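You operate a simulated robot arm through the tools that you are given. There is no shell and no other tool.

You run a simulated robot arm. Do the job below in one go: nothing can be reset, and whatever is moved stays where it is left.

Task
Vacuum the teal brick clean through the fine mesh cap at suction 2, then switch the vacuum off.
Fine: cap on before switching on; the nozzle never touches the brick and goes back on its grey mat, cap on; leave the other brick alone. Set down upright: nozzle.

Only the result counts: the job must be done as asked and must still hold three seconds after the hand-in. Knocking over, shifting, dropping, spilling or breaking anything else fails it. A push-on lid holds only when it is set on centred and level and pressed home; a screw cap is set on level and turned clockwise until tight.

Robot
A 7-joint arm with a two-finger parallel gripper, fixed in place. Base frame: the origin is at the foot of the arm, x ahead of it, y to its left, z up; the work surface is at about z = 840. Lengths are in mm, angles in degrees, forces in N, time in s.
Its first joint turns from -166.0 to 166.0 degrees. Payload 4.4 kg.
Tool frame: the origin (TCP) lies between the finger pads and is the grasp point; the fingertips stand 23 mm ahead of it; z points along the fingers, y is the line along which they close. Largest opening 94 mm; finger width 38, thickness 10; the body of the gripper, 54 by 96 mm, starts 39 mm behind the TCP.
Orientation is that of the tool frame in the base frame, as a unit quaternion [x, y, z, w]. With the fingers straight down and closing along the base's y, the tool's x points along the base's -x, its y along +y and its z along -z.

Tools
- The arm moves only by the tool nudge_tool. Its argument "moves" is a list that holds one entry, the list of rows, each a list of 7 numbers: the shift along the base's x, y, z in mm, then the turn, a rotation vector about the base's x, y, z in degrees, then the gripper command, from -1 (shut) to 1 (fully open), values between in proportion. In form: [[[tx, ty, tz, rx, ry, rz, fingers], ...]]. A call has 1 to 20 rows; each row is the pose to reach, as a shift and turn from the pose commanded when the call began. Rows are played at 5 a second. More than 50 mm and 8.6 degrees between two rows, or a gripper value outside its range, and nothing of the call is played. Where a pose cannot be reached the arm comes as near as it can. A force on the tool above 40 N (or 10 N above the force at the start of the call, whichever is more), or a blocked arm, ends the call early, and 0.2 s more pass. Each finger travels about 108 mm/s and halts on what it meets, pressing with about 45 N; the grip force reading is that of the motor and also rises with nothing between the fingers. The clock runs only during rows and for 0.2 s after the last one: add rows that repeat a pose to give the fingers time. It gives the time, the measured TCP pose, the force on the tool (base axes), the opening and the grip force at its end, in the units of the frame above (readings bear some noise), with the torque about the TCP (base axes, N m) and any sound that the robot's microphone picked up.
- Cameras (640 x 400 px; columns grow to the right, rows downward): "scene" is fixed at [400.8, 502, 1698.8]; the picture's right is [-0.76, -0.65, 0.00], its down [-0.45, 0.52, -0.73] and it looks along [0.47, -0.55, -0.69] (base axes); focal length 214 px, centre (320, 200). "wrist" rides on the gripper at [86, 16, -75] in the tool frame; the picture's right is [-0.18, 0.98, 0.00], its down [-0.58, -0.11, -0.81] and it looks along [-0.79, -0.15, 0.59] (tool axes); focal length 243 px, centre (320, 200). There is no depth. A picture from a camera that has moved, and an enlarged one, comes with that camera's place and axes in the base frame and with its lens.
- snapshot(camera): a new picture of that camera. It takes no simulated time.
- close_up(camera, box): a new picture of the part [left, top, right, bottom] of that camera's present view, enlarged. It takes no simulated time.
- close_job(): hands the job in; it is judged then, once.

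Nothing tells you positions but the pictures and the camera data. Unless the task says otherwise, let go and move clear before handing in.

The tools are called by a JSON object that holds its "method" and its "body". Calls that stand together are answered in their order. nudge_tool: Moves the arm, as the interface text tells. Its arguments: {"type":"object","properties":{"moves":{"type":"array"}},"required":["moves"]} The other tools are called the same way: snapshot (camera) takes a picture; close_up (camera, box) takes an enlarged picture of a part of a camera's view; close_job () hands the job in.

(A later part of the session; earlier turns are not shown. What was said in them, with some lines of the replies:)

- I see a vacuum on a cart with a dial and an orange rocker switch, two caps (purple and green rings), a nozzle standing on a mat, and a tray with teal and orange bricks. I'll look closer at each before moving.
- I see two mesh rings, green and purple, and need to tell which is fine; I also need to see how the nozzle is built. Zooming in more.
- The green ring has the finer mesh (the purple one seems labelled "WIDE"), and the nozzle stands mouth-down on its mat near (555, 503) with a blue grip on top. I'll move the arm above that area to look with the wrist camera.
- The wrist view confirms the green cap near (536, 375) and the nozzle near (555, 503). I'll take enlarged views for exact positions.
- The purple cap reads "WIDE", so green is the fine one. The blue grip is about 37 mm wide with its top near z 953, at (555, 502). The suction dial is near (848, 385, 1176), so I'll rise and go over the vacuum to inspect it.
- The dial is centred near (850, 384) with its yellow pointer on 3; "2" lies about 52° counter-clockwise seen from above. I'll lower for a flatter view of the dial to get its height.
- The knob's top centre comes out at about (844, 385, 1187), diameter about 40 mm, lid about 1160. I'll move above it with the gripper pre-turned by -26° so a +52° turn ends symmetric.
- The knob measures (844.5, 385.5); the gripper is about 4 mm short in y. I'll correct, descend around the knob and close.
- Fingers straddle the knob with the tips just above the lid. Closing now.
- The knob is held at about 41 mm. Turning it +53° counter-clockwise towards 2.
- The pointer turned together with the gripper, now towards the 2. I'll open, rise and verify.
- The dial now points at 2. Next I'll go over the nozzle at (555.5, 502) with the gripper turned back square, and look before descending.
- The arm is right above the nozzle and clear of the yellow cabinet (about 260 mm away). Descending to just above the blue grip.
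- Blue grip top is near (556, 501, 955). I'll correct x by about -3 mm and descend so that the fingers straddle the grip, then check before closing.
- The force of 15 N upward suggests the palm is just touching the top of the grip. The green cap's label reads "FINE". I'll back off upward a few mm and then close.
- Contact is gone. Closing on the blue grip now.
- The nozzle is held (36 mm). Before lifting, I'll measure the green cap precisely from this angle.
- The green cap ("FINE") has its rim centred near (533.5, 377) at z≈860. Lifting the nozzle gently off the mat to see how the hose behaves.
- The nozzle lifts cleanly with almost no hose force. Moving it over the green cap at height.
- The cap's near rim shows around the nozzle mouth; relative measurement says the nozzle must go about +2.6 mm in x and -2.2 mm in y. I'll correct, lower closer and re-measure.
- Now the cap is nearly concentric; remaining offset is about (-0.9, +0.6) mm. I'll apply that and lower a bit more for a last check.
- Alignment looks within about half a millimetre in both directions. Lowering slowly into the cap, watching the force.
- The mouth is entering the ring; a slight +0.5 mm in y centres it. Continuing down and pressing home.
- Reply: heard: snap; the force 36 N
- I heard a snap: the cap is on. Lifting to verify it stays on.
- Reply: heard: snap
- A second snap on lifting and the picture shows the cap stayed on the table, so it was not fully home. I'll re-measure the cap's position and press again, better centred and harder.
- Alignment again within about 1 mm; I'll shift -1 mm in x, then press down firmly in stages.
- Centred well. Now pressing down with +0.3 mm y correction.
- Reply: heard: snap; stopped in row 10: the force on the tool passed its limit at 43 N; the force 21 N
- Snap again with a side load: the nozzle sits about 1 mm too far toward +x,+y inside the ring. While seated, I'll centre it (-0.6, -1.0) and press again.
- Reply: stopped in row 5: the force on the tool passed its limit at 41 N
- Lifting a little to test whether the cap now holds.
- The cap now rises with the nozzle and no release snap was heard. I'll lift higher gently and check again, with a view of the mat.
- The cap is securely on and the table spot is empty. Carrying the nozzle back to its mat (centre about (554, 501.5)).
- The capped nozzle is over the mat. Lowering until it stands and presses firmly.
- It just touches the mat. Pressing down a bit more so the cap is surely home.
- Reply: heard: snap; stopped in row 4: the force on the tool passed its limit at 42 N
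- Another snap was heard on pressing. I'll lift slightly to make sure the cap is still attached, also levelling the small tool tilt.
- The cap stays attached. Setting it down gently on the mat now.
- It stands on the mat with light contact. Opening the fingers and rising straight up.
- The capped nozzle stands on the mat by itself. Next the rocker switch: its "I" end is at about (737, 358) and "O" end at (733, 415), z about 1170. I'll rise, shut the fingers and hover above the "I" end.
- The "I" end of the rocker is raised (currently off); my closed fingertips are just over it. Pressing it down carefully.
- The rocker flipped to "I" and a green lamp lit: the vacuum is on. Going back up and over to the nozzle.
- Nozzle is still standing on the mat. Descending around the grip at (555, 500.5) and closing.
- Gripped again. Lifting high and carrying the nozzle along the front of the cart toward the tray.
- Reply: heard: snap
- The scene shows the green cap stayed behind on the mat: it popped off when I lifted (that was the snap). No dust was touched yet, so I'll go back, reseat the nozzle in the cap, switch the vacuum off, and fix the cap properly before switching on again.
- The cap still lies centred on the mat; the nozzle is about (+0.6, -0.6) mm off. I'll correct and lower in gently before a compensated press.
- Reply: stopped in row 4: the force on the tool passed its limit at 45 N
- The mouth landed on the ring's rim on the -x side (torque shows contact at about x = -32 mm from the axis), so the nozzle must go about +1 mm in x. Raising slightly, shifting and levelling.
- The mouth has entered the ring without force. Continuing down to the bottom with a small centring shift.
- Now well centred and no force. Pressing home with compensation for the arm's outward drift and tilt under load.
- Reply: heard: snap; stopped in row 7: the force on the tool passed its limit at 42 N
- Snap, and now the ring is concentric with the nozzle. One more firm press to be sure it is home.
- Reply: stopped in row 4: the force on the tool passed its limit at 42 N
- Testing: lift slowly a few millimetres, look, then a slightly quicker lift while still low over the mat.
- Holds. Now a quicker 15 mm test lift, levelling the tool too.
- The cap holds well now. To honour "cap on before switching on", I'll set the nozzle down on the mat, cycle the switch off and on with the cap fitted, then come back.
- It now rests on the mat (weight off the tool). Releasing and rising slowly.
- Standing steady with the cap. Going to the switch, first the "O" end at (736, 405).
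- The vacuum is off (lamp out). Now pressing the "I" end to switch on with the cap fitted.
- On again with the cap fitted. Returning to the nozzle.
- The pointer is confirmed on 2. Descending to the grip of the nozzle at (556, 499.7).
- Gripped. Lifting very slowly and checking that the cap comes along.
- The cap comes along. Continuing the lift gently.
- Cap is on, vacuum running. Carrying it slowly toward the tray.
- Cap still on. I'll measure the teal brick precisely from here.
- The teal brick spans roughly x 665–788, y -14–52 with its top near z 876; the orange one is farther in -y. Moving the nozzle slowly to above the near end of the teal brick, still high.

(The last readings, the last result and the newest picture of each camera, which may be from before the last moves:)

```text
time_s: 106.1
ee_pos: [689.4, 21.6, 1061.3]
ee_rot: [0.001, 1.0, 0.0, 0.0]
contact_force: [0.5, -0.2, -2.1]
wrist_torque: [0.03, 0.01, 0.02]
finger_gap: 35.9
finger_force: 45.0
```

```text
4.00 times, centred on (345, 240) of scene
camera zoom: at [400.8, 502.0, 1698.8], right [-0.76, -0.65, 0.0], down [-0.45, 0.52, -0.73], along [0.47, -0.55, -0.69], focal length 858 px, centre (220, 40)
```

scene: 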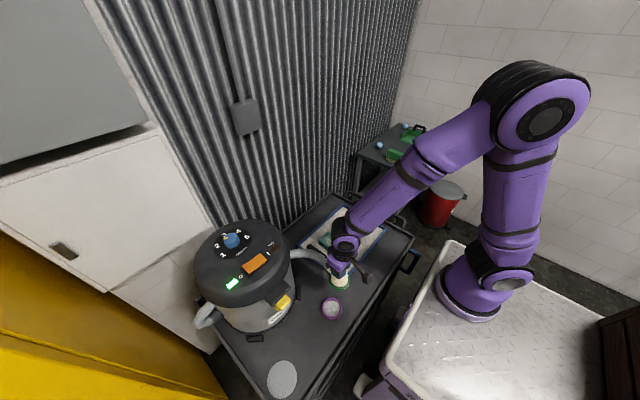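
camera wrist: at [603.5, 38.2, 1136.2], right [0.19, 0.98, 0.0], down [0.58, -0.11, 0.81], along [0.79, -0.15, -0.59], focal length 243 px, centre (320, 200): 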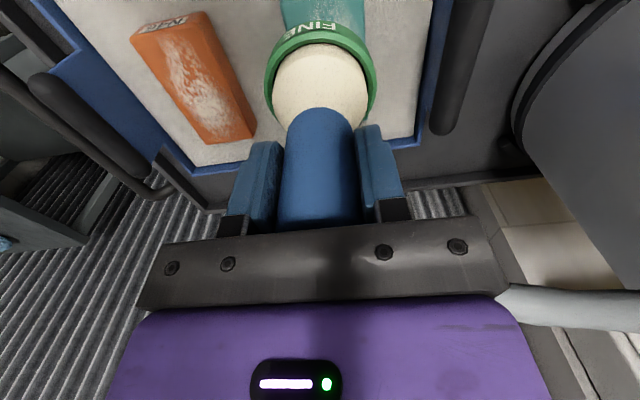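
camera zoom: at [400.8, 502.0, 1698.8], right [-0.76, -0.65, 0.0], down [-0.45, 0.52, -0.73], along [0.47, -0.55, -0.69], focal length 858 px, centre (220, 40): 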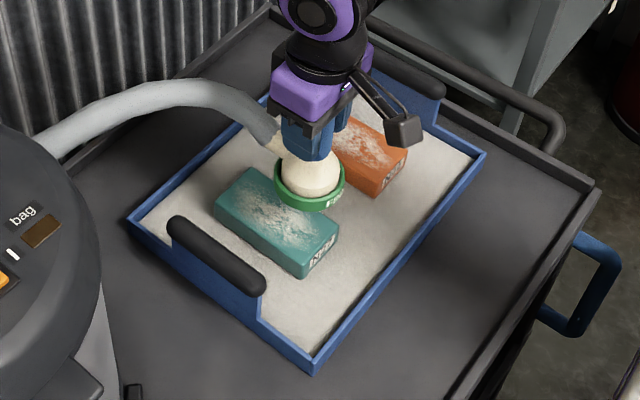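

{"method": "close_up", "body": {"camera": "scene", "box": [312, 222, 368, 262]}}

{"method": "close_up", "body": {"camera": "wrist", "box": [240, 0, 400, 110]}}

```text
10.00 times, centred on (340, 242) of scene
camera zoom: at [400.8, 502.0, 1698.8], right [-0.76, -0.65, 0.0], down [-0.45, 0.52, -0.73], along [0.47, -0.55, -0.69], focal length 2145 px, centre (120, -220)
```

zoom: 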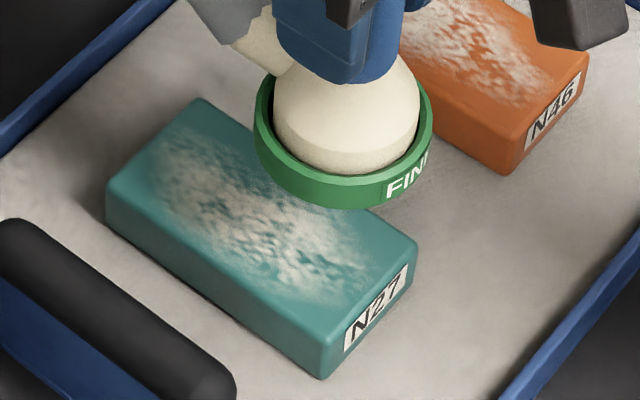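

```text
3.64 times, centred on (320, 55) of wrist
camera zoom: at [603.5, 38.2, 1136.2], right [0.19, 0.98, 0.0], down [0.58, -0.11, 0.81], along [0.79, -0.15, -0.59], focal length 882 px, centre (320, 727)
```

zoom: 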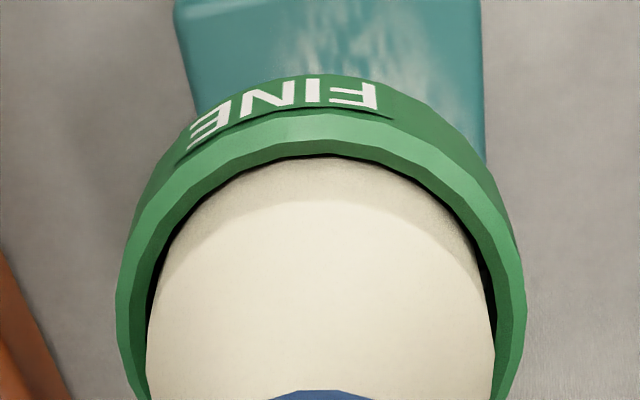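

Comparing views, the brick's top comes out at z≈887 (higher than first guessed), spanning x 661–784, y -5–61, centre (723, 28). I'll move to y=28 and lower to a safe height (about 25 mm gap), then check.

{"method": "nudge_tool", "body": {"moves": [[[0, 3, -3, 0, 0, 0, -1], [0, 6.5, -9, 0, 0, 0, -1], [0, 6.5, -18, 0, 0, 0, -1], [0, 6.5, -28, 0, 0, 0, -1], [0, 6.5, -38, 0, 0, 0, -1], [0, 6.5, -46, 0, 0, 0, -1], [0, 6.5, -51, 0, 0, 0, -1], [0, 6.5, -53, 0, 0, 0, -1], [0, 6.5, -53, 0, 0, 0, -1]]]}}

{"method": "close_up", "body": {"camera": "scene", "box": [312, 222, 368, 262]}}

{"method": "close_up", "body": {"camera": "wrist", "box": [200, 0, 440, 150]}}

```text
time_s: 108.1
ee_pos: [689.1, 29.2, 1007.8]
ee_rot: [0.002, 1.0, 0.0, 0.0]
contact_force: [0.1, -0.5, -1.6]
wrist_torque: [0.02, 0.02, 0.03]
finger_gap: 36.2
finger_force: 44.4
```

```text
10.00 times, centred on (340, 242) of scene
camera zoom: at [400.8, 502.0, 1698.8], right [-0.76, -0.65, 0.0], down [-0.45, 0.52, -0.73], along [0.47, -0.55, -0.69], focal length 2145 px, centre (120, -220)
```

zoom: 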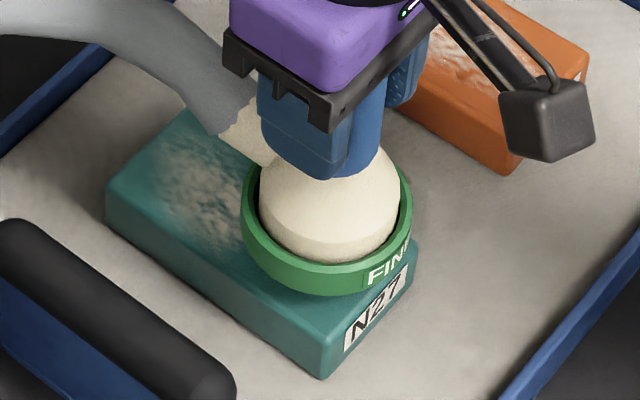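

```text
2.67 times, centred on (320, 75) of wrist
camera zoom: at [602.5, 45.1, 1082.2], right [0.19, 0.98, 0.0], down [0.58, -0.11, 0.81], along [0.79, -0.15, -0.59], focal length 647 px, centre (320, 533)
```

zoom: 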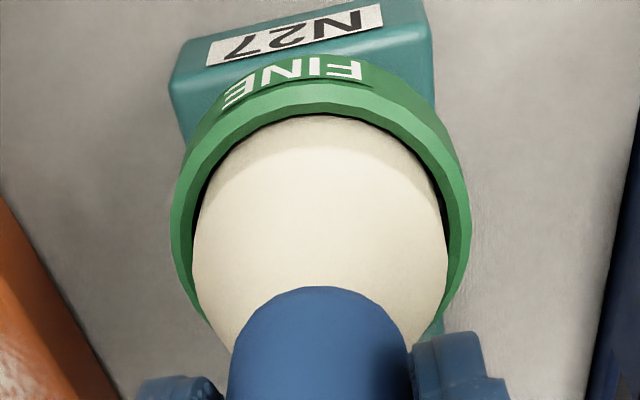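

Dust seems to be lifting already at the near end. The gap is about 27 mm; I'll lower to about 12 mm and then sweep toward +x slowly.

{"method": "nudge_tool", "body": {"moves": [[[0, -1, -3, 0, 0, 0, -1], [0, -1, -7, 0, 0, 0, -1], [0, -1, -11, 0, 0, 0, -1], [0, -1, -14, 0, 0, 0, -1], [0, -1, -14, 0, 0, 0, -1], [0, -1, -14, 0, 0, 0, -1]]]}}

{"method": "close_up", "body": {"camera": "scene", "box": [312, 222, 368, 262]}}

{"method": "close_up", "body": {"camera": "wrist", "box": [200, 0, 440, 150]}}

```text
time_s: 109.5
ee_pos: [691.3, 28.2, 994.6]
ee_rot: [0.001, 1.0, 0.0, 0.0]
contact_force: [0.5, -0.3, -1.9]
wrist_torque: [0.0, 0.0, 0.04]
finger_gap: 36.0
finger_force: 45.0
```

```text
10.00 times, centred on (340, 242) of scene
camera zoom: at [400.8, 502.0, 1698.8], right [-0.76, -0.65, 0.0], down [-0.45, 0.52, -0.73], along [0.47, -0.55, -0.69], focal length 2145 px, centre (120, -220)
```

zoom: 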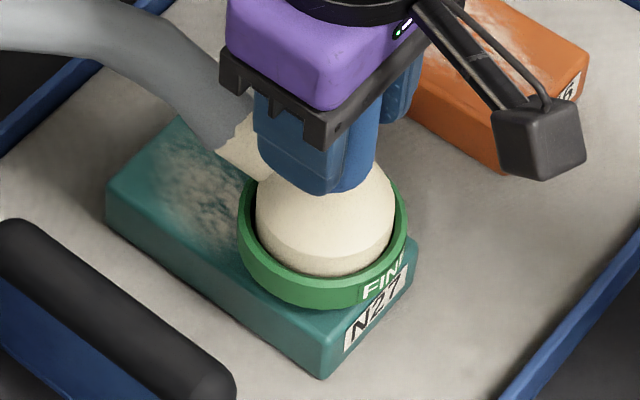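

```text
2.67 times, centred on (320, 75) of wrist
camera zoom: at [604.5, 44.1, 1068.7], right [0.19, 0.98, 0.0], down [0.58, -0.11, 0.81], along [0.79, -0.15, -0.59], focal length 647 px, centre (320, 533)
```

zoom: 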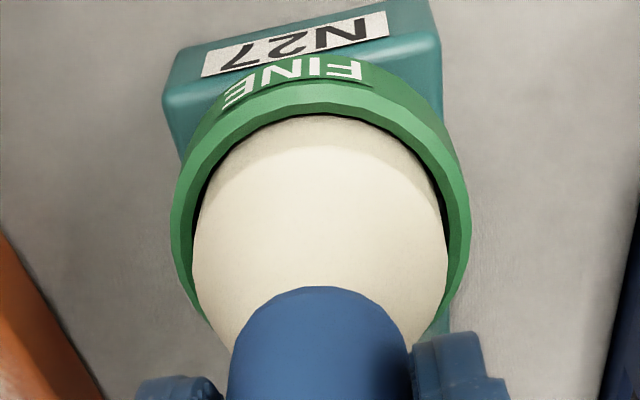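

Cap bottom measures about z 899, brick top 887: about 12 mm gap. Sweeping slowly along the brick.

{"method": "nudge_tool", "body": {"moves": [[[2, 0, 0, 0, 0, 0, -1], [6, 0, 0, 0, 0, 0, -1], [10, 0, 0, 0, 0, 0, -1], [14, 0, 0, 0, 0, 0, -1], [18, 0, 0, 0, 0, 0, -1], [22, 0, 0, 0, 0, 0, -1], [26, 0, 0, 0, 0, 0, -1], [30, 0, 0, 0, 0, 0, -1], [34, 0, 0, 0, 0, 0, -1], [38, 0, 0, 0, 0, 0, -1], [42, 0, 0, 0, 0, 0, -1], [46, 0, 0, 0, 0, 0, -1], [50, 0, 0, 0, 0, 0, -1], [54, 0, 0, 0, 0, 0, -1], [58, 0, 0, 0, 0, 0, -1], [62, 0, 0, 0, 0, 0, -1], [66, 0, 0, 0, 0, 0, -1], [70, 0, 0, 0, 0, 0, -1], [72, 0, 0, 0, 0, 0, -1], [72, 0, 0, 0, 0, 0, -1]]]}}

{"method": "close_up", "body": {"camera": "scene", "box": [312, 222, 368, 262]}}

{"method": "close_up", "body": {"camera": "wrist", "box": [200, 0, 440, 150]}}

```text
time_s: 113.7
ee_pos: [762.9, 27.7, 994.1]
ee_rot: [0.001, 1.0, 0.0, 0.001]
contact_force: [0.3, 1.1, -1.5]
wrist_torque: [0.01, 0.02, 0.0]
finger_gap: 35.8
finger_force: 45.0
```

```text
10.00 times, centred on (340, 242) of scene
camera zoom: at [400.8, 502.0, 1698.8], right [-0.76, -0.65, 0.0], down [-0.45, 0.52, -0.73], along [0.47, -0.55, -0.69], focal length 2145 px, centre (120, -220)
```

zoom: 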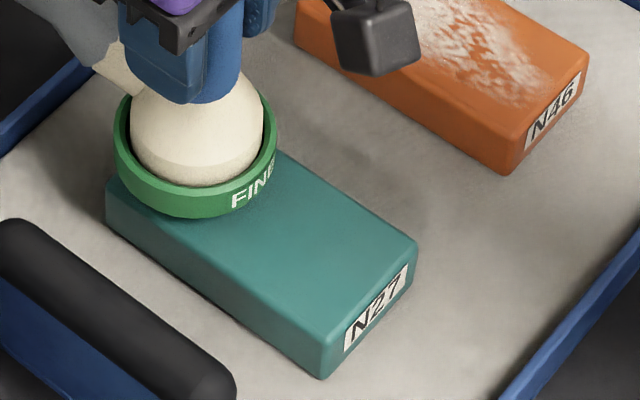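

```text
2.67 times, centred on (320, 75) of wrist
camera zoom: at [676.2, 44.4, 1068.8], right [0.19, 0.98, 0.0], down [0.58, -0.11, 0.81], along [0.79, -0.15, -0.59], focal length 647 px, centre (320, 533)
```

zoom: 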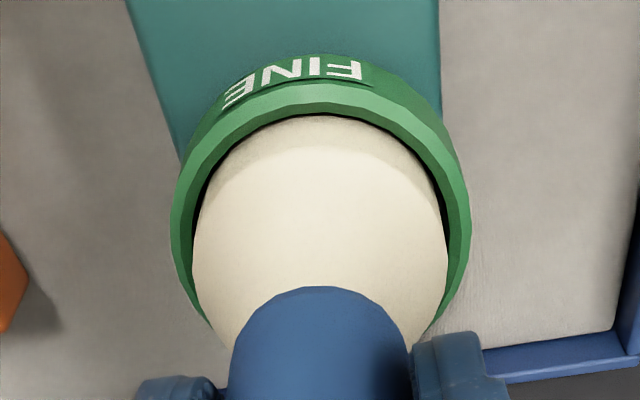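

The visible surface is clean. Sweeping back slightly to one side for full coverage.

{"method": "nudge_tool", "body": {"moves": [[[0, 2, 0, 0, 0, 0, -1], [-1, 6, 0, 0, 0, 0, -1], [-5, 8, 0, 0, 0, 0, -1], [-10, 8, 0, 0, 0, 0, -1], [-15, 8, 0, 0, 0, 0, -1], [-20, 8, 0, 0, 0, 0, -1], [-25, 8, 0, 0, 0, 0, -1], [-30, 8, 0, 0, 0, 0, -1], [-35, 8, 0, 0, 0, 0, -1], [-40, 8, 0, 0, 0, 0, -1], [-45, 8, 0, 0, 0, 0, -1], [-50, 8, 0, 0, 0, 0, -1], [-55, 8, 0, 0, 0, 0, -1], [-60, 8, 0, 0, 0, 0, -1], [-65, 8, 0, 0, 0, 0, -1], [-70, 8, 0, 0, 0, 0, -1], [-75, 6, 0, 0, 0, 0, -1], [-80, 2, 0, 0, 0, 0, -1], [-80, 0, 0, 0, 0, 0, -1], [-80, 0, 0, 0, 0, 0, -1]]]}}

{"method": "close_up", "body": {"camera": "scene", "box": [312, 222, 368, 262]}}

```text
time_s: 117.9
ee_pos: [683.5, 28.3, 993.8]
ee_rot: [0.001, 1.0, 0.0, 0.0]
contact_force: [0.6, 0.2, -2.0]
wrist_torque: [0.0, 0.02, -0.01]
finger_gap: 36.0
finger_force: 44.6
```

```text
10.00 times, centred on (340, 242) of scene
camera zoom: at [400.8, 502.0, 1698.8], right [-0.76, -0.65, 0.0], down [-0.45, 0.52, -0.73], along [0.47, -0.55, -0.69], focal length 2145 px, centre (120, -220)
```

zoom: 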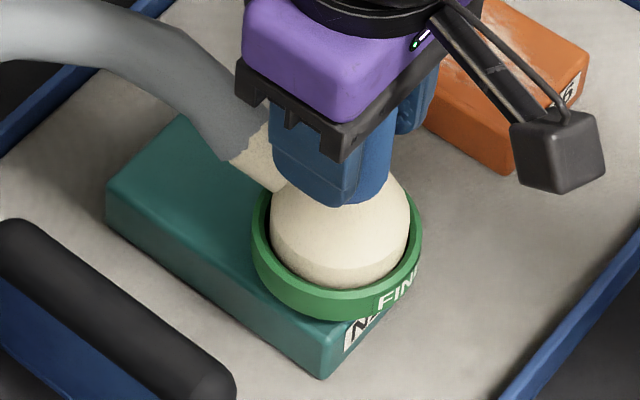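

Looks clean; one more pass on the other side line (y≈21), then I'll rise and inspect.

{"method": "nudge_tool", "body": {"moves": [[[0, -2, 0, 0, 0, 0, -1], [1, -5, 0, 0, 0, 0, -1], [5, -7, 0, 0, 0, 0, -1], [10, -7, 0, 0, 0, 0, -1], [15, -7, 0, 0, 0, 0, -1], [20, -7, 0, 0, 0, 0, -1], [25, -7, 0, 0, 0, 0, -1], [30, -7, 0, 0, 0, 0, -1], [35, -7, 0, 0, 0, 0, -1], [40, -7, 0, 0, 0, 0, -1], [45, -7, 0, 0, 0, 0, -1], [50, -7, 0, 0, 0, 0, -1], [55, -7, 0, 0, 0, 0, -1], [60, -7, 0, 0, 0, 0, -1], [65, -7, 0, 0, 0, 0, -1], [70, -7, 0, 0, 0, 0, -1], [75, -6, 0, 0, 0, 0, -1], [80, -3, 0, 0, 0, 0, -1], [82, 0, 0, 0, 0, 0, -1], [82, 0, 0, 0, 0, 0, -1]]]}}

{"method": "close_up", "body": {"camera": "scene", "box": [312, 222, 368, 262]}}

```text
time_s: 122.1
ee_pos: [763.1, 27.5, 993.5]
ee_rot: [0.001, 1.0, 0.0, 0.0]
contact_force: [-0.2, 0.0, -1.8]
wrist_torque: [0.0, 0.0, 0.0]
finger_gap: 36.3
finger_force: 45.2
```

```text
10.00 times, centred on (340, 242) of scene
camera zoom: at [400.8, 502.0, 1698.8], right [-0.76, -0.65, 0.0], down [-0.45, 0.52, -0.73], along [0.47, -0.55, -0.69], focal length 2145 px, centre (120, -220)
```

zoom: 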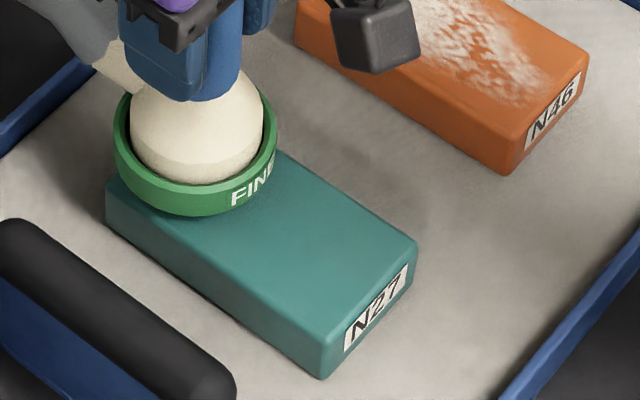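

The teal brick is clean along its full length. Rising gently and heading back.

{"method": "nudge_tool", "body": {"moves": [[[0, 0, 3, 0, 0, 0, -1], [0, 0, 8, 0, 0, 0, -1], [0, 0, 15, 0, 0, 0, -1], [0, 0, 24, 0, 0, 0, -1], [0, 0, 34, 0, 0, 0, -1], [0, 0, 45, 0, 0, 0, -1], [0, 0, 56, 0, 0, 0, -1], [0, 0, 64, 0, 0, 0, -1], [-4, 2, 67, 0, 0, 0, -1], [-12, 8, 68, 0, 0, 0, -1], [-24, 17, 68, 0, 0, 0, -1], [-38, 28, 68, 0, 0, 0, -1], [-53, 40, 68, 0, 0, 0, -1], [-69, 53, 68, 0, 0, 0, -1], [-85, 66, 68, 0, 0, 0, -1], [-101, 79, 68, 0, 0, 0, -1], [-115, 91, 68, 0, 0, 0, -1], [-125, 100, 68, 0, 0, 0, -1], [-130, 104, 68, 0, 0, 0, -1], [-130, 104, 68, 0, 0, 0, -1]]]}}

{"method": "snapshot", "body": {"camera": "wrist"}}

{"method": "close_up", "body": {"camera": "scene", "box": [290, 200, 400, 290]}}

```text
time_s: 126.3
ee_pos: [634.0, 132.8, 1061.3]
ee_rot: [0.001, 1.0, 0.0, 0.0]
contact_force: [-0.2, -0.3, -1.4]
wrist_torque: [0.01, 0.01, 0.02]
finger_gap: 36.2
finger_force: 44.3
```

```text
taken
camera wrist: at [548.0, 148.8, 1135.9], right [0.19, 0.98, 0.0], down [0.58, -0.11, 0.81], along [0.79, -0.15, -0.59], focal length 243 px, centre (320, 200)
```

wrist: 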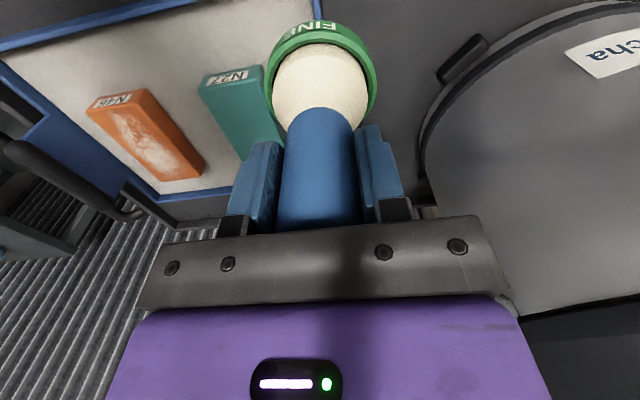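

```text
4.44 times, centred on (345, 245) of scene
camera zoom: at [400.8, 502.0, 1698.8], right [-0.76, -0.65, 0.0], down [-0.45, 0.52, -0.73], along [0.47, -0.55, -0.69], focal length 953 px, centre (209, 0)
```

zoom: 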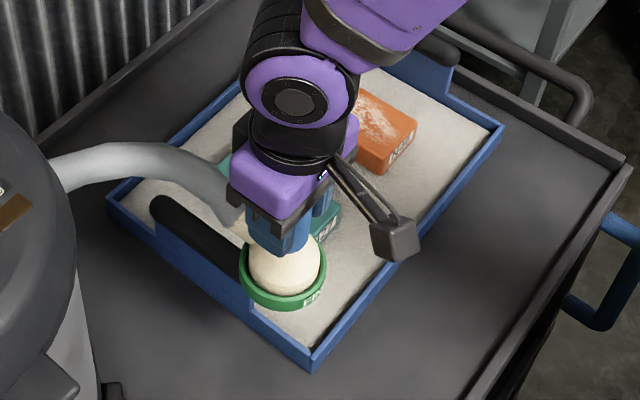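

{"method": "nudge_tool", "body": {"moves": [[[-4, 4, 0, 0, 0, 0, -1], [-12, 12, 0, 0, 0, 0, -1], [-23, 22, 0, 0, 0, 0, -1], [-35, 33, 0, 0, 0, 0, -1], [-46, 45, 0, 0, 0, 0, -1], [-55, 60, 0, 0, 0, 0, -1], [-62, 77, 0, 0, 0, 0, -1], [-67, 96, 0, 0, 0, 0, -1], [-71, 116, 0, 0, 0, 0, -1], [-75, 136, 0, 0, 0, 0, -1], [-78, 156, 0, 0, 0, 0, -1], [-80, 176, 0, 0, 0, 0, -1], [-82, 196, 0, 0, 0, 0, -1], [-83, 216, 0, 0, 0, 0, -1], [-84, 236, 0, 0, 0, 0, -1], [-84, 256, 0, 0, 0, 0, -1], [-84, 272, 0, 0, 0, 0, -1], [-83, 284, 0, 0, 0, 0, -1], [-83, 290, 0, 0, 0, 0, -1], [-83, 290, 0, 0, 0, 0, -1]]]}}

{"method": "snapshot", "body": {"camera": "wrist"}}

{"method": "snapshot", "body": {"camera": "scene"}}

```text
time_s: 130.5
ee_pos: [550.9, 422.6, 1062.6]
ee_rot: [0.001, 1.0, 0.0, -0.001]
contact_force: [0.4, -0.1, -3.2]
wrist_torque: [0.02, 0.03, -0.05]
finger_gap: 35.7
finger_force: 45.0
```

```text
taken
camera wrist: at [464.1, 439.5, 1137.3], right [0.19, 0.98, 0.0], down [0.58, -0.11, 0.81], along [0.79, -0.15, -0.59], focal length 243 px, centre (320, 200)
```

wrist: 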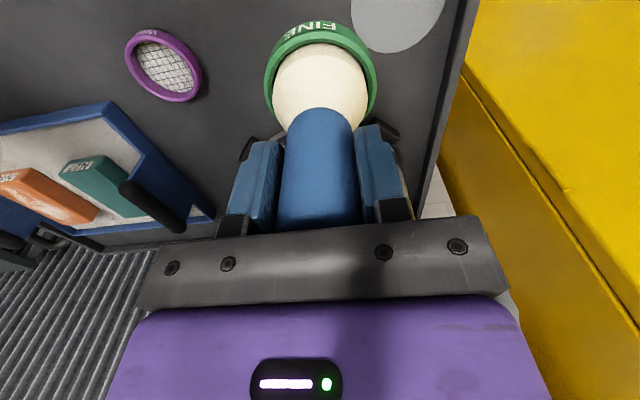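

```text
taken
```

scene: 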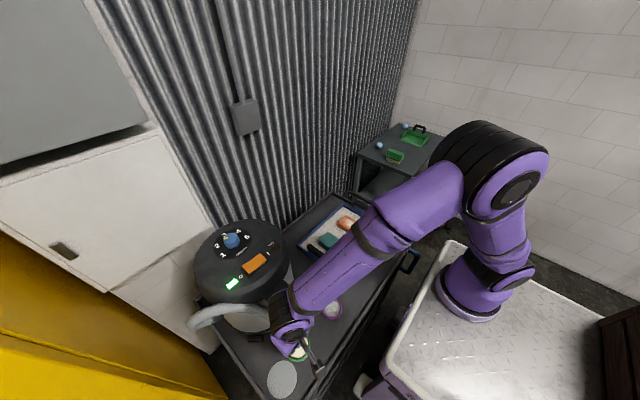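

Cap on and the brick behind is clean. Moving over the mat and descending gently.

{"method": "nudge_tool", "body": {"moves": [[[0, 3, 0, 0, 0, 0, -1], [1, 10, 0, 0, 0, 0, -1], [1, 20, 0, 0, 0, 0, -1], [2, 33, 0, 0, 0, 0, -1], [3, 47, 0, 0, 0, 0, -1], [4, 60, 0, 0, 0, 0, -1], [4, 70, 0, 0, 0, 0, -1], [4, 75, 0, 0, 0, 0, -1], [4, 77, 0, 0, 0, 0, -1], [4, 77, -4, 0, 0, 0, -1], [4, 77, -12, 0, 0, 0, -1], [4, 77, -23, 0, 0, 0, -1], [4, 77, -36, 0, 0, 0, -1], [4, 77, -50, 0, 0, 0, -1], [4, 77, -64, 0, 0, 0, -1], [4, 77, -78, 0, 0, 0, -1], [4, 77, -91, 0, 0, 0, -1], [4, 77, -102, 0, 0, 0, -1], [4, 77, -109, 0, 0, 0, -1], [4, 77, -111, 0, 0, 0, -1]]]}}

{"method": "close_up", "body": {"camera": "wrist", "box": [240, 0, 400, 130]}}

{"method": "close_up", "body": {"camera": "scene", "box": [250, 330, 330, 400]}}

```text
time_s: 134.7
ee_pos: [553.2, 499.6, 951.2]
ee_rot: [0.0, 1.0, -0.001, 0.0]
contact_force: [-0.1, 0.7, -0.7]
wrist_torque: [0.01, -0.01, 0.01]
finger_gap: 35.9
finger_force: 45.3
```

```text
3.08 times, centred on (320, 65) of wrist
camera zoom: at [467.8, 516.1, 1025.7], right [0.19, 0.98, 0.0], down [0.58, -0.11, 0.81], along [0.79, -0.15, -0.59], focal length 746 px, centre (320, 615)
```

zoom: 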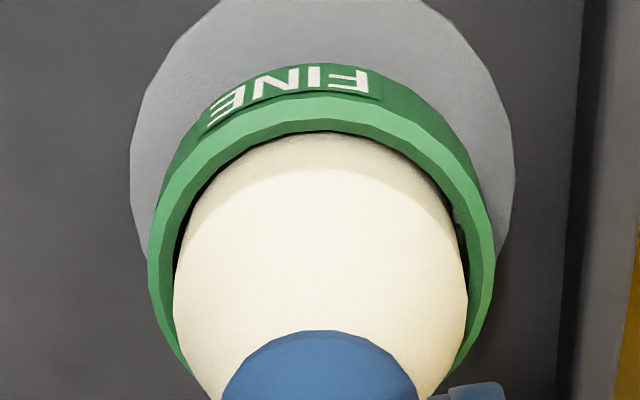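

```text
5.71 times, centred on (290, 365) of scene
camera zoom: at [400.8, 502.0, 1698.8], right [-0.76, -0.65, 0.0], down [-0.45, 0.52, -0.73], along [0.47, -0.55, -0.69], focal length 1226 px, centre (491, -743)
```

zoom: 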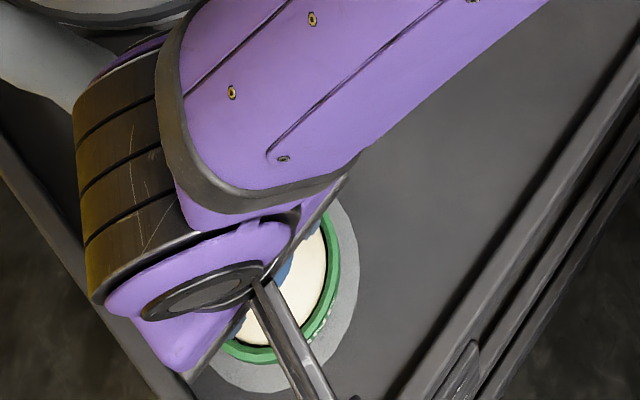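

{"method": "nudge_tool", "body": {"moves": [[[0.5, 0, -4, 0, 0, 0, -1], [0.5, 0, -8, 0, 0, 0, -1], [0.5, 0, -11, 0, 0, 0, -1], [0.5, 0, -13, 0, 0, 0, -1], [0.5, 0, -14, 0, 0, 0, -1], [0.5, 0, -14.5, 0, 0, 0, -1], [0.5, 0, -14.5, 0, 0, 0, -1]]]}}

```text
time_s: 136.3
ee_pos: [555.5, 499.4, 935.4]
ee_rot: [0.0, 1.0, 0.0, 0.0]
contact_force: [-0.2, -0.1, -2.2]
wrist_torque: [0.02, 0.01, -0.03]
finger_gap: 35.9
finger_force: 45.0
```

{"method": "nudge_tool", "body": {"moves": [[[0, 0, -0.5, 0, 0, 0, -1], [0, 0, -1, 0, 0, 0, -1], [0, 0, -1.4, 0, 0, 0, -1], [0, 0, -1.4, 0, 0, 0, -1]]]}}

```text
time_s: 137.3
ee_pos: [554.7, 500.3, 935.9]
ee_rot: [0.0, 1.0, 0.0, 0.001]
contact_force: [0.9, 0.8, 2.8]
wrist_torque: [-0.04, -0.14, 0.04]
finger_gap: 35.7
finger_force: 45.3
```

It rests on the mat with light contact. Releasing and rising.

{"method": "nudge_tool", "body": {"moves": [[[0, 0, 0, 0, 0, 0, -0.2], [0, 0, 0, 0, 0, 0, 0.1], [0, 0, 0, 0, 0, 0, 0.5], [0, 0, 0, 0, 0, 0, 1], [0, 0, 0, 0, 0, 0, 1], [0, 0, 10, 0, 0, 0, 1], [0, 0, 35, 0, 0, 0, 1], [0, 0, 75, 0, 0, 0, 1], [0, 0, 105, 0, 0, 0, 1], [0, 0, 105, 0, 0, 0, 1]]]}}

{"method": "snapshot", "body": {"camera": "wrist"}}

{"method": "close_up", "body": {"camera": "scene", "box": [240, 310, 340, 400]}}

```text
time_s: 139.5
ee_pos: [557.3, 498.2, 1038.6]
ee_rot: [0.001, 1.0, -0.001, 0.001]
contact_force: [-0.6, -0.3, -0.6]
wrist_torque: [0.01, 0.0, 0.05]
finger_gap: 94.1
finger_force: 0.0
```

```text
taken
camera wrist: at [470.3, 515.0, 1113.3], right [0.19, 0.98, 0.0], down [0.58, -0.11, 0.81], along [0.79, -0.15, -0.59], focal length 243 px, centre (320, 200)
```

wrist: 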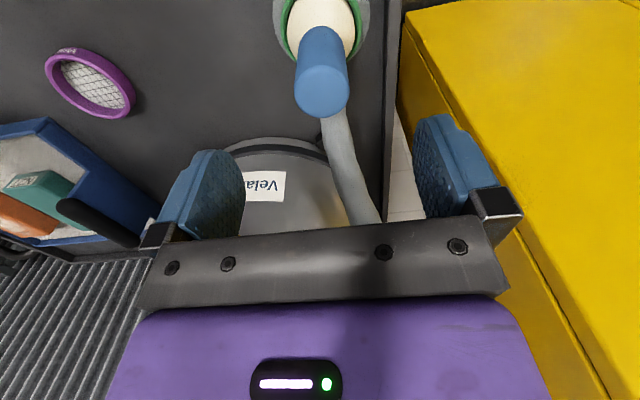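

```text
4.44 times, centred on (290, 355) of scene
camera zoom: at [400.8, 502.0, 1698.8], right [-0.76, -0.65, 0.0], down [-0.45, 0.52, -0.73], along [0.47, -0.55, -0.69], focal length 953 px, centre (453, -489)
```

zoom: 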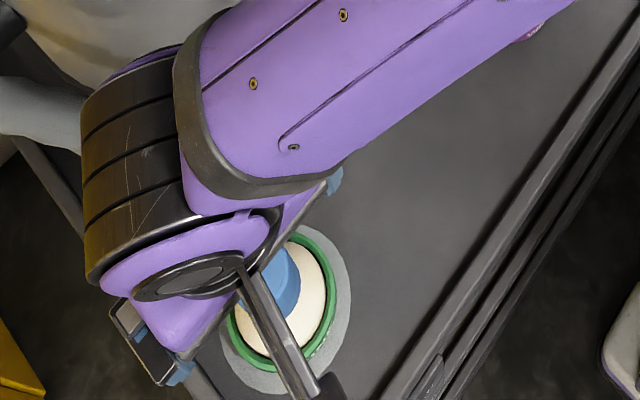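

The capped nozzle stands on its mat. Now going to the switch to press "O".

{"method": "nudge_tool", "body": {"moves": [[[0, 0, 45, 0, 0, 0, 1], [0, 0, 90, 0, 0, 0, 0.5], [0, 0, 135, 0, 0, 0, 0], [0, 0, 180, 0, 0, 0, -0.5], [0, 0, 222, 0, 0, 0, -1], [36, -19, 222, 0, 0, 0, -1], [72, -38, 222, 0, 0, 0, -1], [108, -57, 222, 0, 0, 0, -1], [144, -76, 222, 0, 0, 0, -1], [180, -92.5, 217, 0, 0, 0, -1], [180, -92.5, 195, 0, 0, 0, -1], [180, -92.5, 195, 0, 0, 0, -1]]]}}

{"method": "snapshot", "body": {"camera": "wrist"}}

```text
time_s: 142.1
ee_pos: [733.0, 408.0, 1233.6]
ee_rot: [0.001, 1.0, 0.001, 0.0]
contact_force: [0.1, -0.1, -0.1]
wrist_torque: [-0.01, 0.01, -0.01]
finger_gap: 0.0
finger_force: 42.4
```

```text
taken
camera wrist: at [646.9, 424.4, 1308.3], right [0.19, 0.98, 0.0], down [0.58, -0.11, 0.81], along [0.79, -0.15, -0.59], focal length 243 px, centre (320, 200)
```

wrist: 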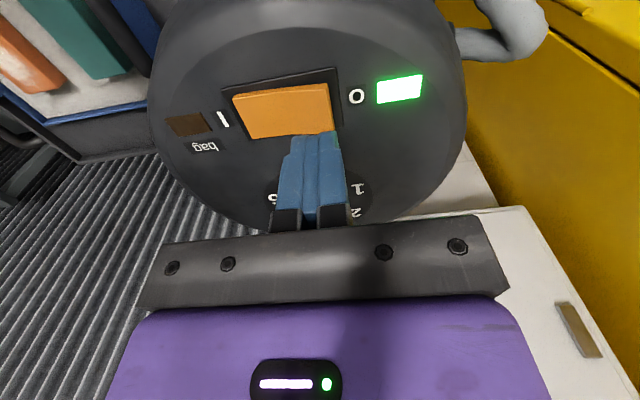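

{"method": "nudge_tool", "body": {"moves": [[[3.5, -1.5, -10, 0, 0, 0, -1], [3.5, -1.5, -20, 0, 0, 0, -1], [3.5, -1.5, -27, 0, 0, 0, -1], [3.5, -1.5, -31, 0, 0, 0, -1], [3.5, -1.5, -34, 0, 0, 0, -1], [3.5, -1.5, -37, 0, 0, 0, -1], [3.5, -1.5, -37, 0, 0, 0, -1]]]}}

{"method": "snapshot", "body": {"camera": "wrist"}}

```text
time_s: 143.7
ee_pos: [739.7, 404.6, 1198.4]
ee_rot: [0.002, 1.0, 0.0, 0.0]
contact_force: [0.2, 0.7, 0.1]
wrist_torque: [-0.01, -0.01, 0.03]
finger_gap: 0.1
finger_force: 42.3
```

```text
taken
camera wrist: at [652.7, 420.9, 1272.6], right [0.19, 0.98, 0.0], down [0.58, -0.11, 0.81], along [0.79, -0.15, -0.59], focal length 243 px, centre (320, 200)
```

wrist: 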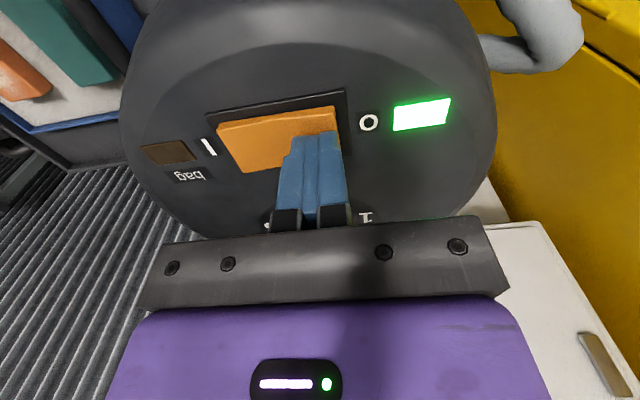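

The lamp is still lit; pressing a few mm further.

{"method": "nudge_tool", "body": {"moves": [[[-2, 1.5, -1.5, 0, 0, 0, -1], [-2, 1.5, -3, 0, 0, 0, -1], [-2, 1.5, -4, 0, 0, 0, -1], [-2, 1.5, -4, 0, 0, 0, -1]]]}}

{"method": "snapshot", "body": {"camera": "wrist"}}

```text
time_s: 144.7
ee_pos: [736.4, 407.8, 1194.1]
ee_rot: [0.001, 1.0, 0.001, 0.002]
contact_force: [1.8, -1.2, 15.3]
wrist_torque: [-0.16, 0.03, 0.02]
finger_gap: 0.1
finger_force: 42.6
```

```text
taken
camera wrist: at [650.0, 423.3, 1269.7], right [0.19, 0.98, 0.0], down [0.58, -0.11, 0.81], along [0.79, -0.15, -0.59], focal length 243 px, centre (320, 200)
```

wrist: 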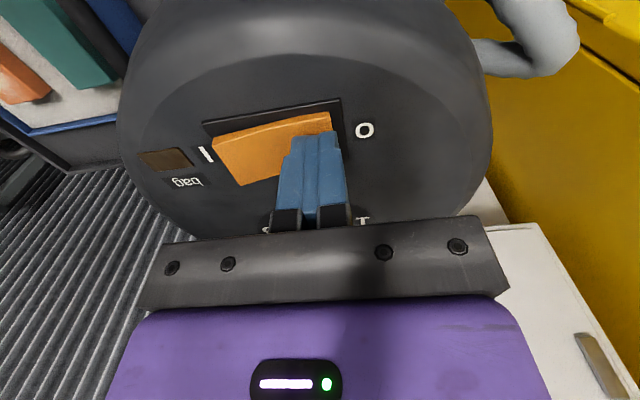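

The lamp is out: the vacuum is off. Rising clear of everything and checking the final state.

{"method": "nudge_tool", "body": {"moves": [[[0, 0, 10, 0, 0, 0, -1], [0, 0, 40, 0, 0, 0, -1], [0, 0, 80, 0, 0, 0, -1], [-20, -30, 115, 0, 0, 0, -1], [-45, -65, 140, 0, 0, 0, -1], [-75, -100, 155, 0, 0, 0, -1], [-105, -135, 170, 0, 0, 0, -1], [-130, -175, 185, 0, 0, 0, -1], [-150, -215, 200, 0, 0, 0, -1], [-160, -255, 215, 0, 0, 0, -1], [-165, -290, 235, 0, 0, 0, -1], [-165, -290, 235, 0, 0, 0, -1]]]}}

{"method": "snapshot", "body": {"camera": "scene"}}

{"method": "snapshot", "body": {"camera": "wrist"}}

{"method": "close_up", "body": {"camera": "scene", "box": [240, 300, 360, 400]}}

{"method": "close_up", "body": {"camera": "scene", "box": [290, 190, 400, 280]}}

{"method": "close_up", "body": {"camera": "scene", "box": [180, 210, 310, 291]}}

```text
refused: row 4 steps farther than a row can; nothing moved
```

```text
taken
```

scene: 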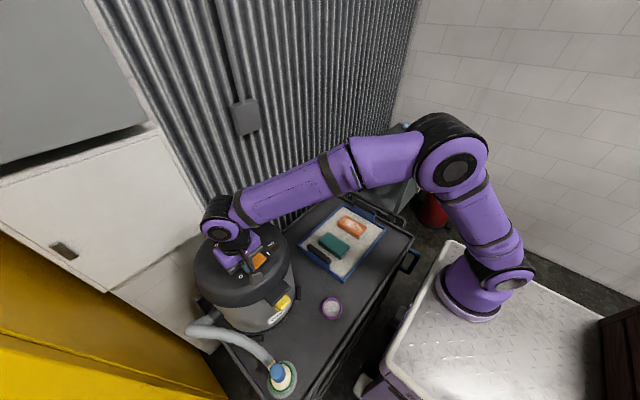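

```text
taken
camera wrist: at [650.0, 423.3, 1269.7], right [0.19, 0.98, 0.0], down [0.58, -0.11, 0.81], along [0.79, -0.15, -0.59], focal length 243 px, centre (320, 200)
```

wrist: 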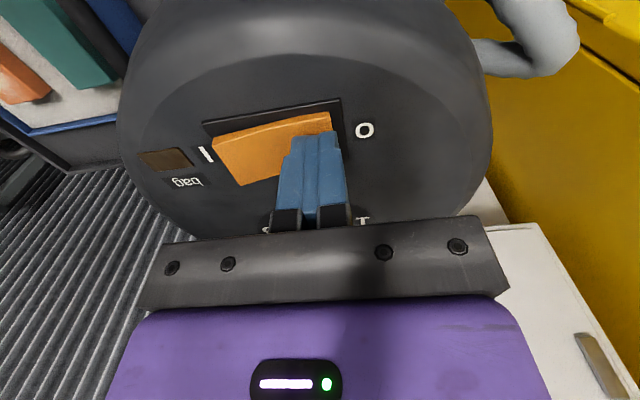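

```text
4.00 times, centred on (300, 350) of scene
camera zoom: at [400.8, 502.0, 1698.8], right [-0.76, -0.65, 0.0], down [-0.45, 0.52, -0.73], along [0.47, -0.55, -0.69], focal length 858 px, centre (400, -400)
```

zoom: 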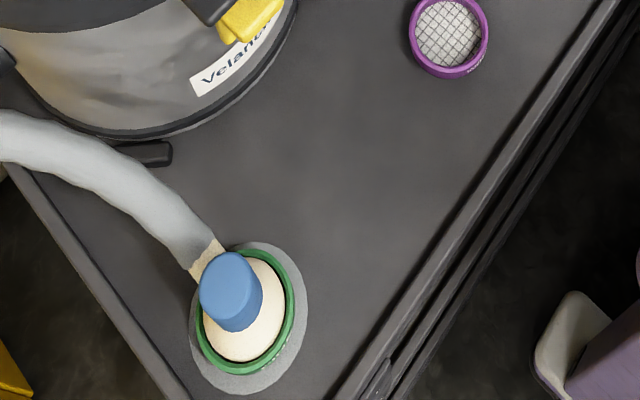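

```text
4.44 times, centred on (345, 235) of scene
camera zoom: at [400.8, 502.0, 1698.8], right [-0.76, -0.65, 0.0], down [-0.45, 0.52, -0.73], along [0.47, -0.55, -0.69], focal length 953 px, centre (209, 44)
```

zoom: 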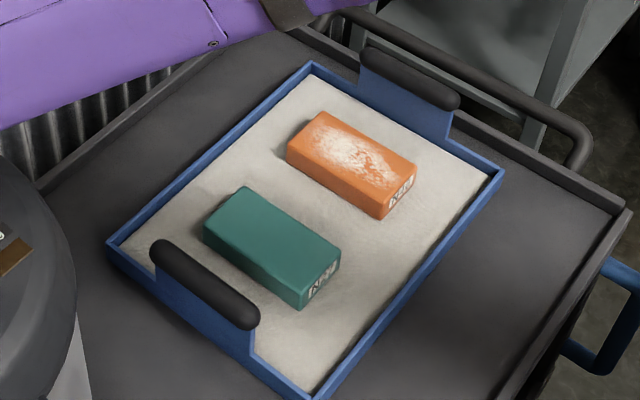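

```text
4.92 times, centred on (245, 250) of scene
camera zoom: at [400.8, 502.0, 1698.8], right [-0.76, -0.65, 0.0], down [-0.45, 0.52, -0.73], along [0.47, -0.55, -0.69], focal length 1056 px, centre (689, -49)
```

zoom: 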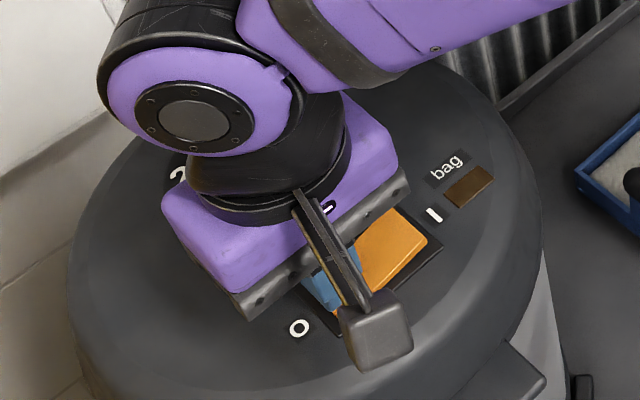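

The teal brick is clean, the orange one untouched, the capped nozzle stands on its mat, and the vacuum is off. The last move was refused for too-long steps, so I'll rise clear in smaller ones.

{"method": "nudge_tool", "body": {"moves": [[[0, 0, 8, 0, 0, 0, -1], [0, 0, 30, 0, 0, 0, -1], [0, 0, 65, 0, 0, 0, -1], [0, 0, 105, 0, 0, 0, -1], [-15, -20, 135, 0, 0, 0, -1], [-35, -45, 160, 0, 0, 0, -1], [-55, -72, 180, 0, 0, 0, -1], [-75, -100, 195, 0, 0, 0, -1], [-95, -130, 210, 0, 0, 0, -1], [-112, -162, 225, 0, 0, 0, -1], [-125, -195, 240, 0, 0, 0, -1], [-135, -228, 255, 0, 0, 0, -1], [-140, -260, 265, 0, 0, 0, -1], [-140, -260, 265, 0, 0, 0, -1]]]}}

{"method": "snapshot", "body": {"camera": "scene"}}

{"method": "close_up", "body": {"camera": "scene", "box": [180, 210, 310, 291]}}

{"method": "close_up", "body": {"camera": "scene", "box": [250, 345, 320, 400]}}

{"method": "close_up", "body": {"camera": "scene", "box": [312, 222, 368, 262]}}

```text
time_s: 147.7
ee_pos: [595.9, 146.4, 1455.4]
ee_rot: [0.001, 1.0, 0.001, 0.0]
contact_force: [0.5, 0.7, -1.8]
wrist_torque: [-0.03, 0.02, 0.0]
finger_gap: 0.1
finger_force: 42.4
```

```text
taken
```

scene: 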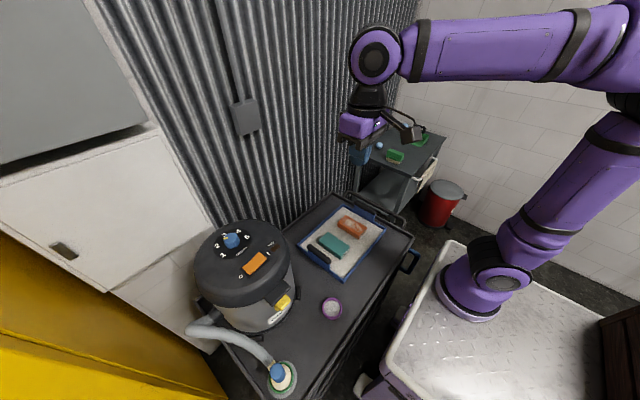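

```text
4.92 times, centred on (245, 250) of scene
camera zoom: at [400.8, 502.0, 1698.8], right [-0.76, -0.65, 0.0], down [-0.45, 0.52, -0.73], along [0.47, -0.55, -0.69], focal length 1056 px, centre (689, -49)
```

zoom: 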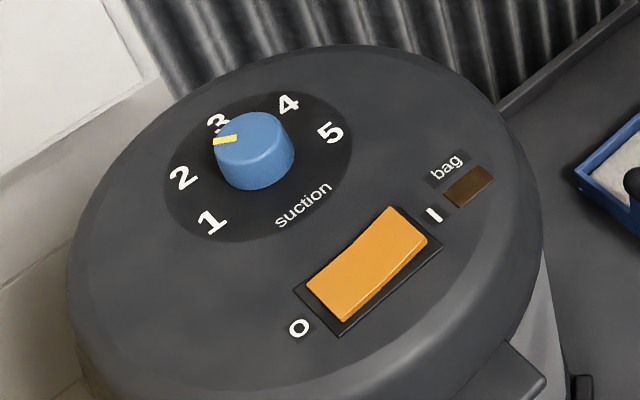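

```text
7.27 times, centred on (285, 372) of scene
camera zoom: at [400.8, 502.0, 1698.8], right [-0.76, -0.65, 0.0], down [-0.45, 0.52, -0.73], along [0.47, -0.55, -0.69], focal length 1560 px, centre (574, -1054)
```

zoom: 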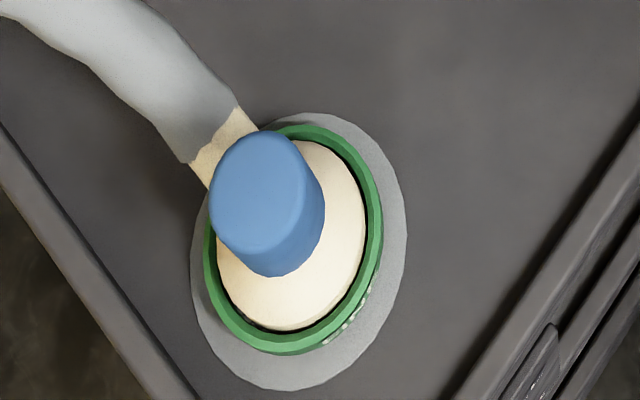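

```text
10.00 times, centred on (340, 242) of scene
camera zoom: at [400.8, 502.0, 1698.8], right [-0.76, -0.65, 0.0], down [-0.45, 0.52, -0.73], along [0.47, -0.55, -0.69], focal length 2145 px, centre (120, -220)
```

zoom: 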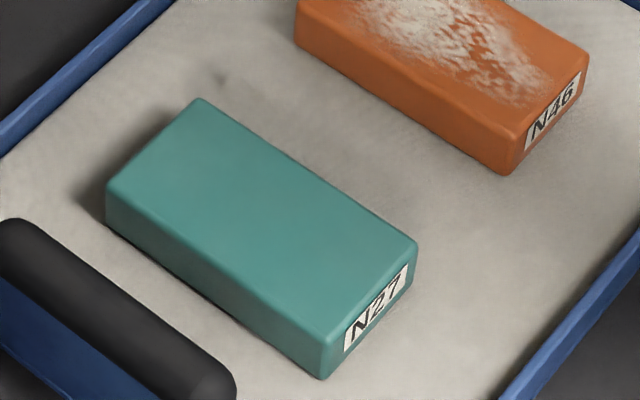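

The teal brick is spotless and the orange one is still dusty and unmoved. The nozzle stands upright on its mat with the green FINE cap on, the dial points at 2, and the rocker is on "O" with the lamp out. The arm is clear of everything, so I'm handing in.

{"method": "close_job", "body": {}}

```text
The job is handed in.
```

The job is handed in. The teal brick was vacuumed clean through the green FINE cap at suction 2, and the vacuum is off.

- **Cap came off once:** after I first switched the vacuum on, the cap popped off as I lifted the nozzle and stayed on the mat. The nozzle, uncapped and running, reached the edge of the tray about 100 mm up before I noticed. I saw no change to the dust on either brick.
- **How I fixed it:** I took the nozzle back and pressed the cap on again, this time centred. A test lift showed it held. I then switched off and on again with the cap fitted before doing any cleaning.
- **Cleaning:** I made three slow passes with the cap about 12 mm above the teal brick, and the nozzle never touched it. No dust is visible on its top face.
- **Final state:** the nozzle stands upright on its grey mat with the cap on. The dial points at 2, the switch is on "O" and its lamp is out. The orange brick is still dusty and the orange brick and the purple cap were not moved.
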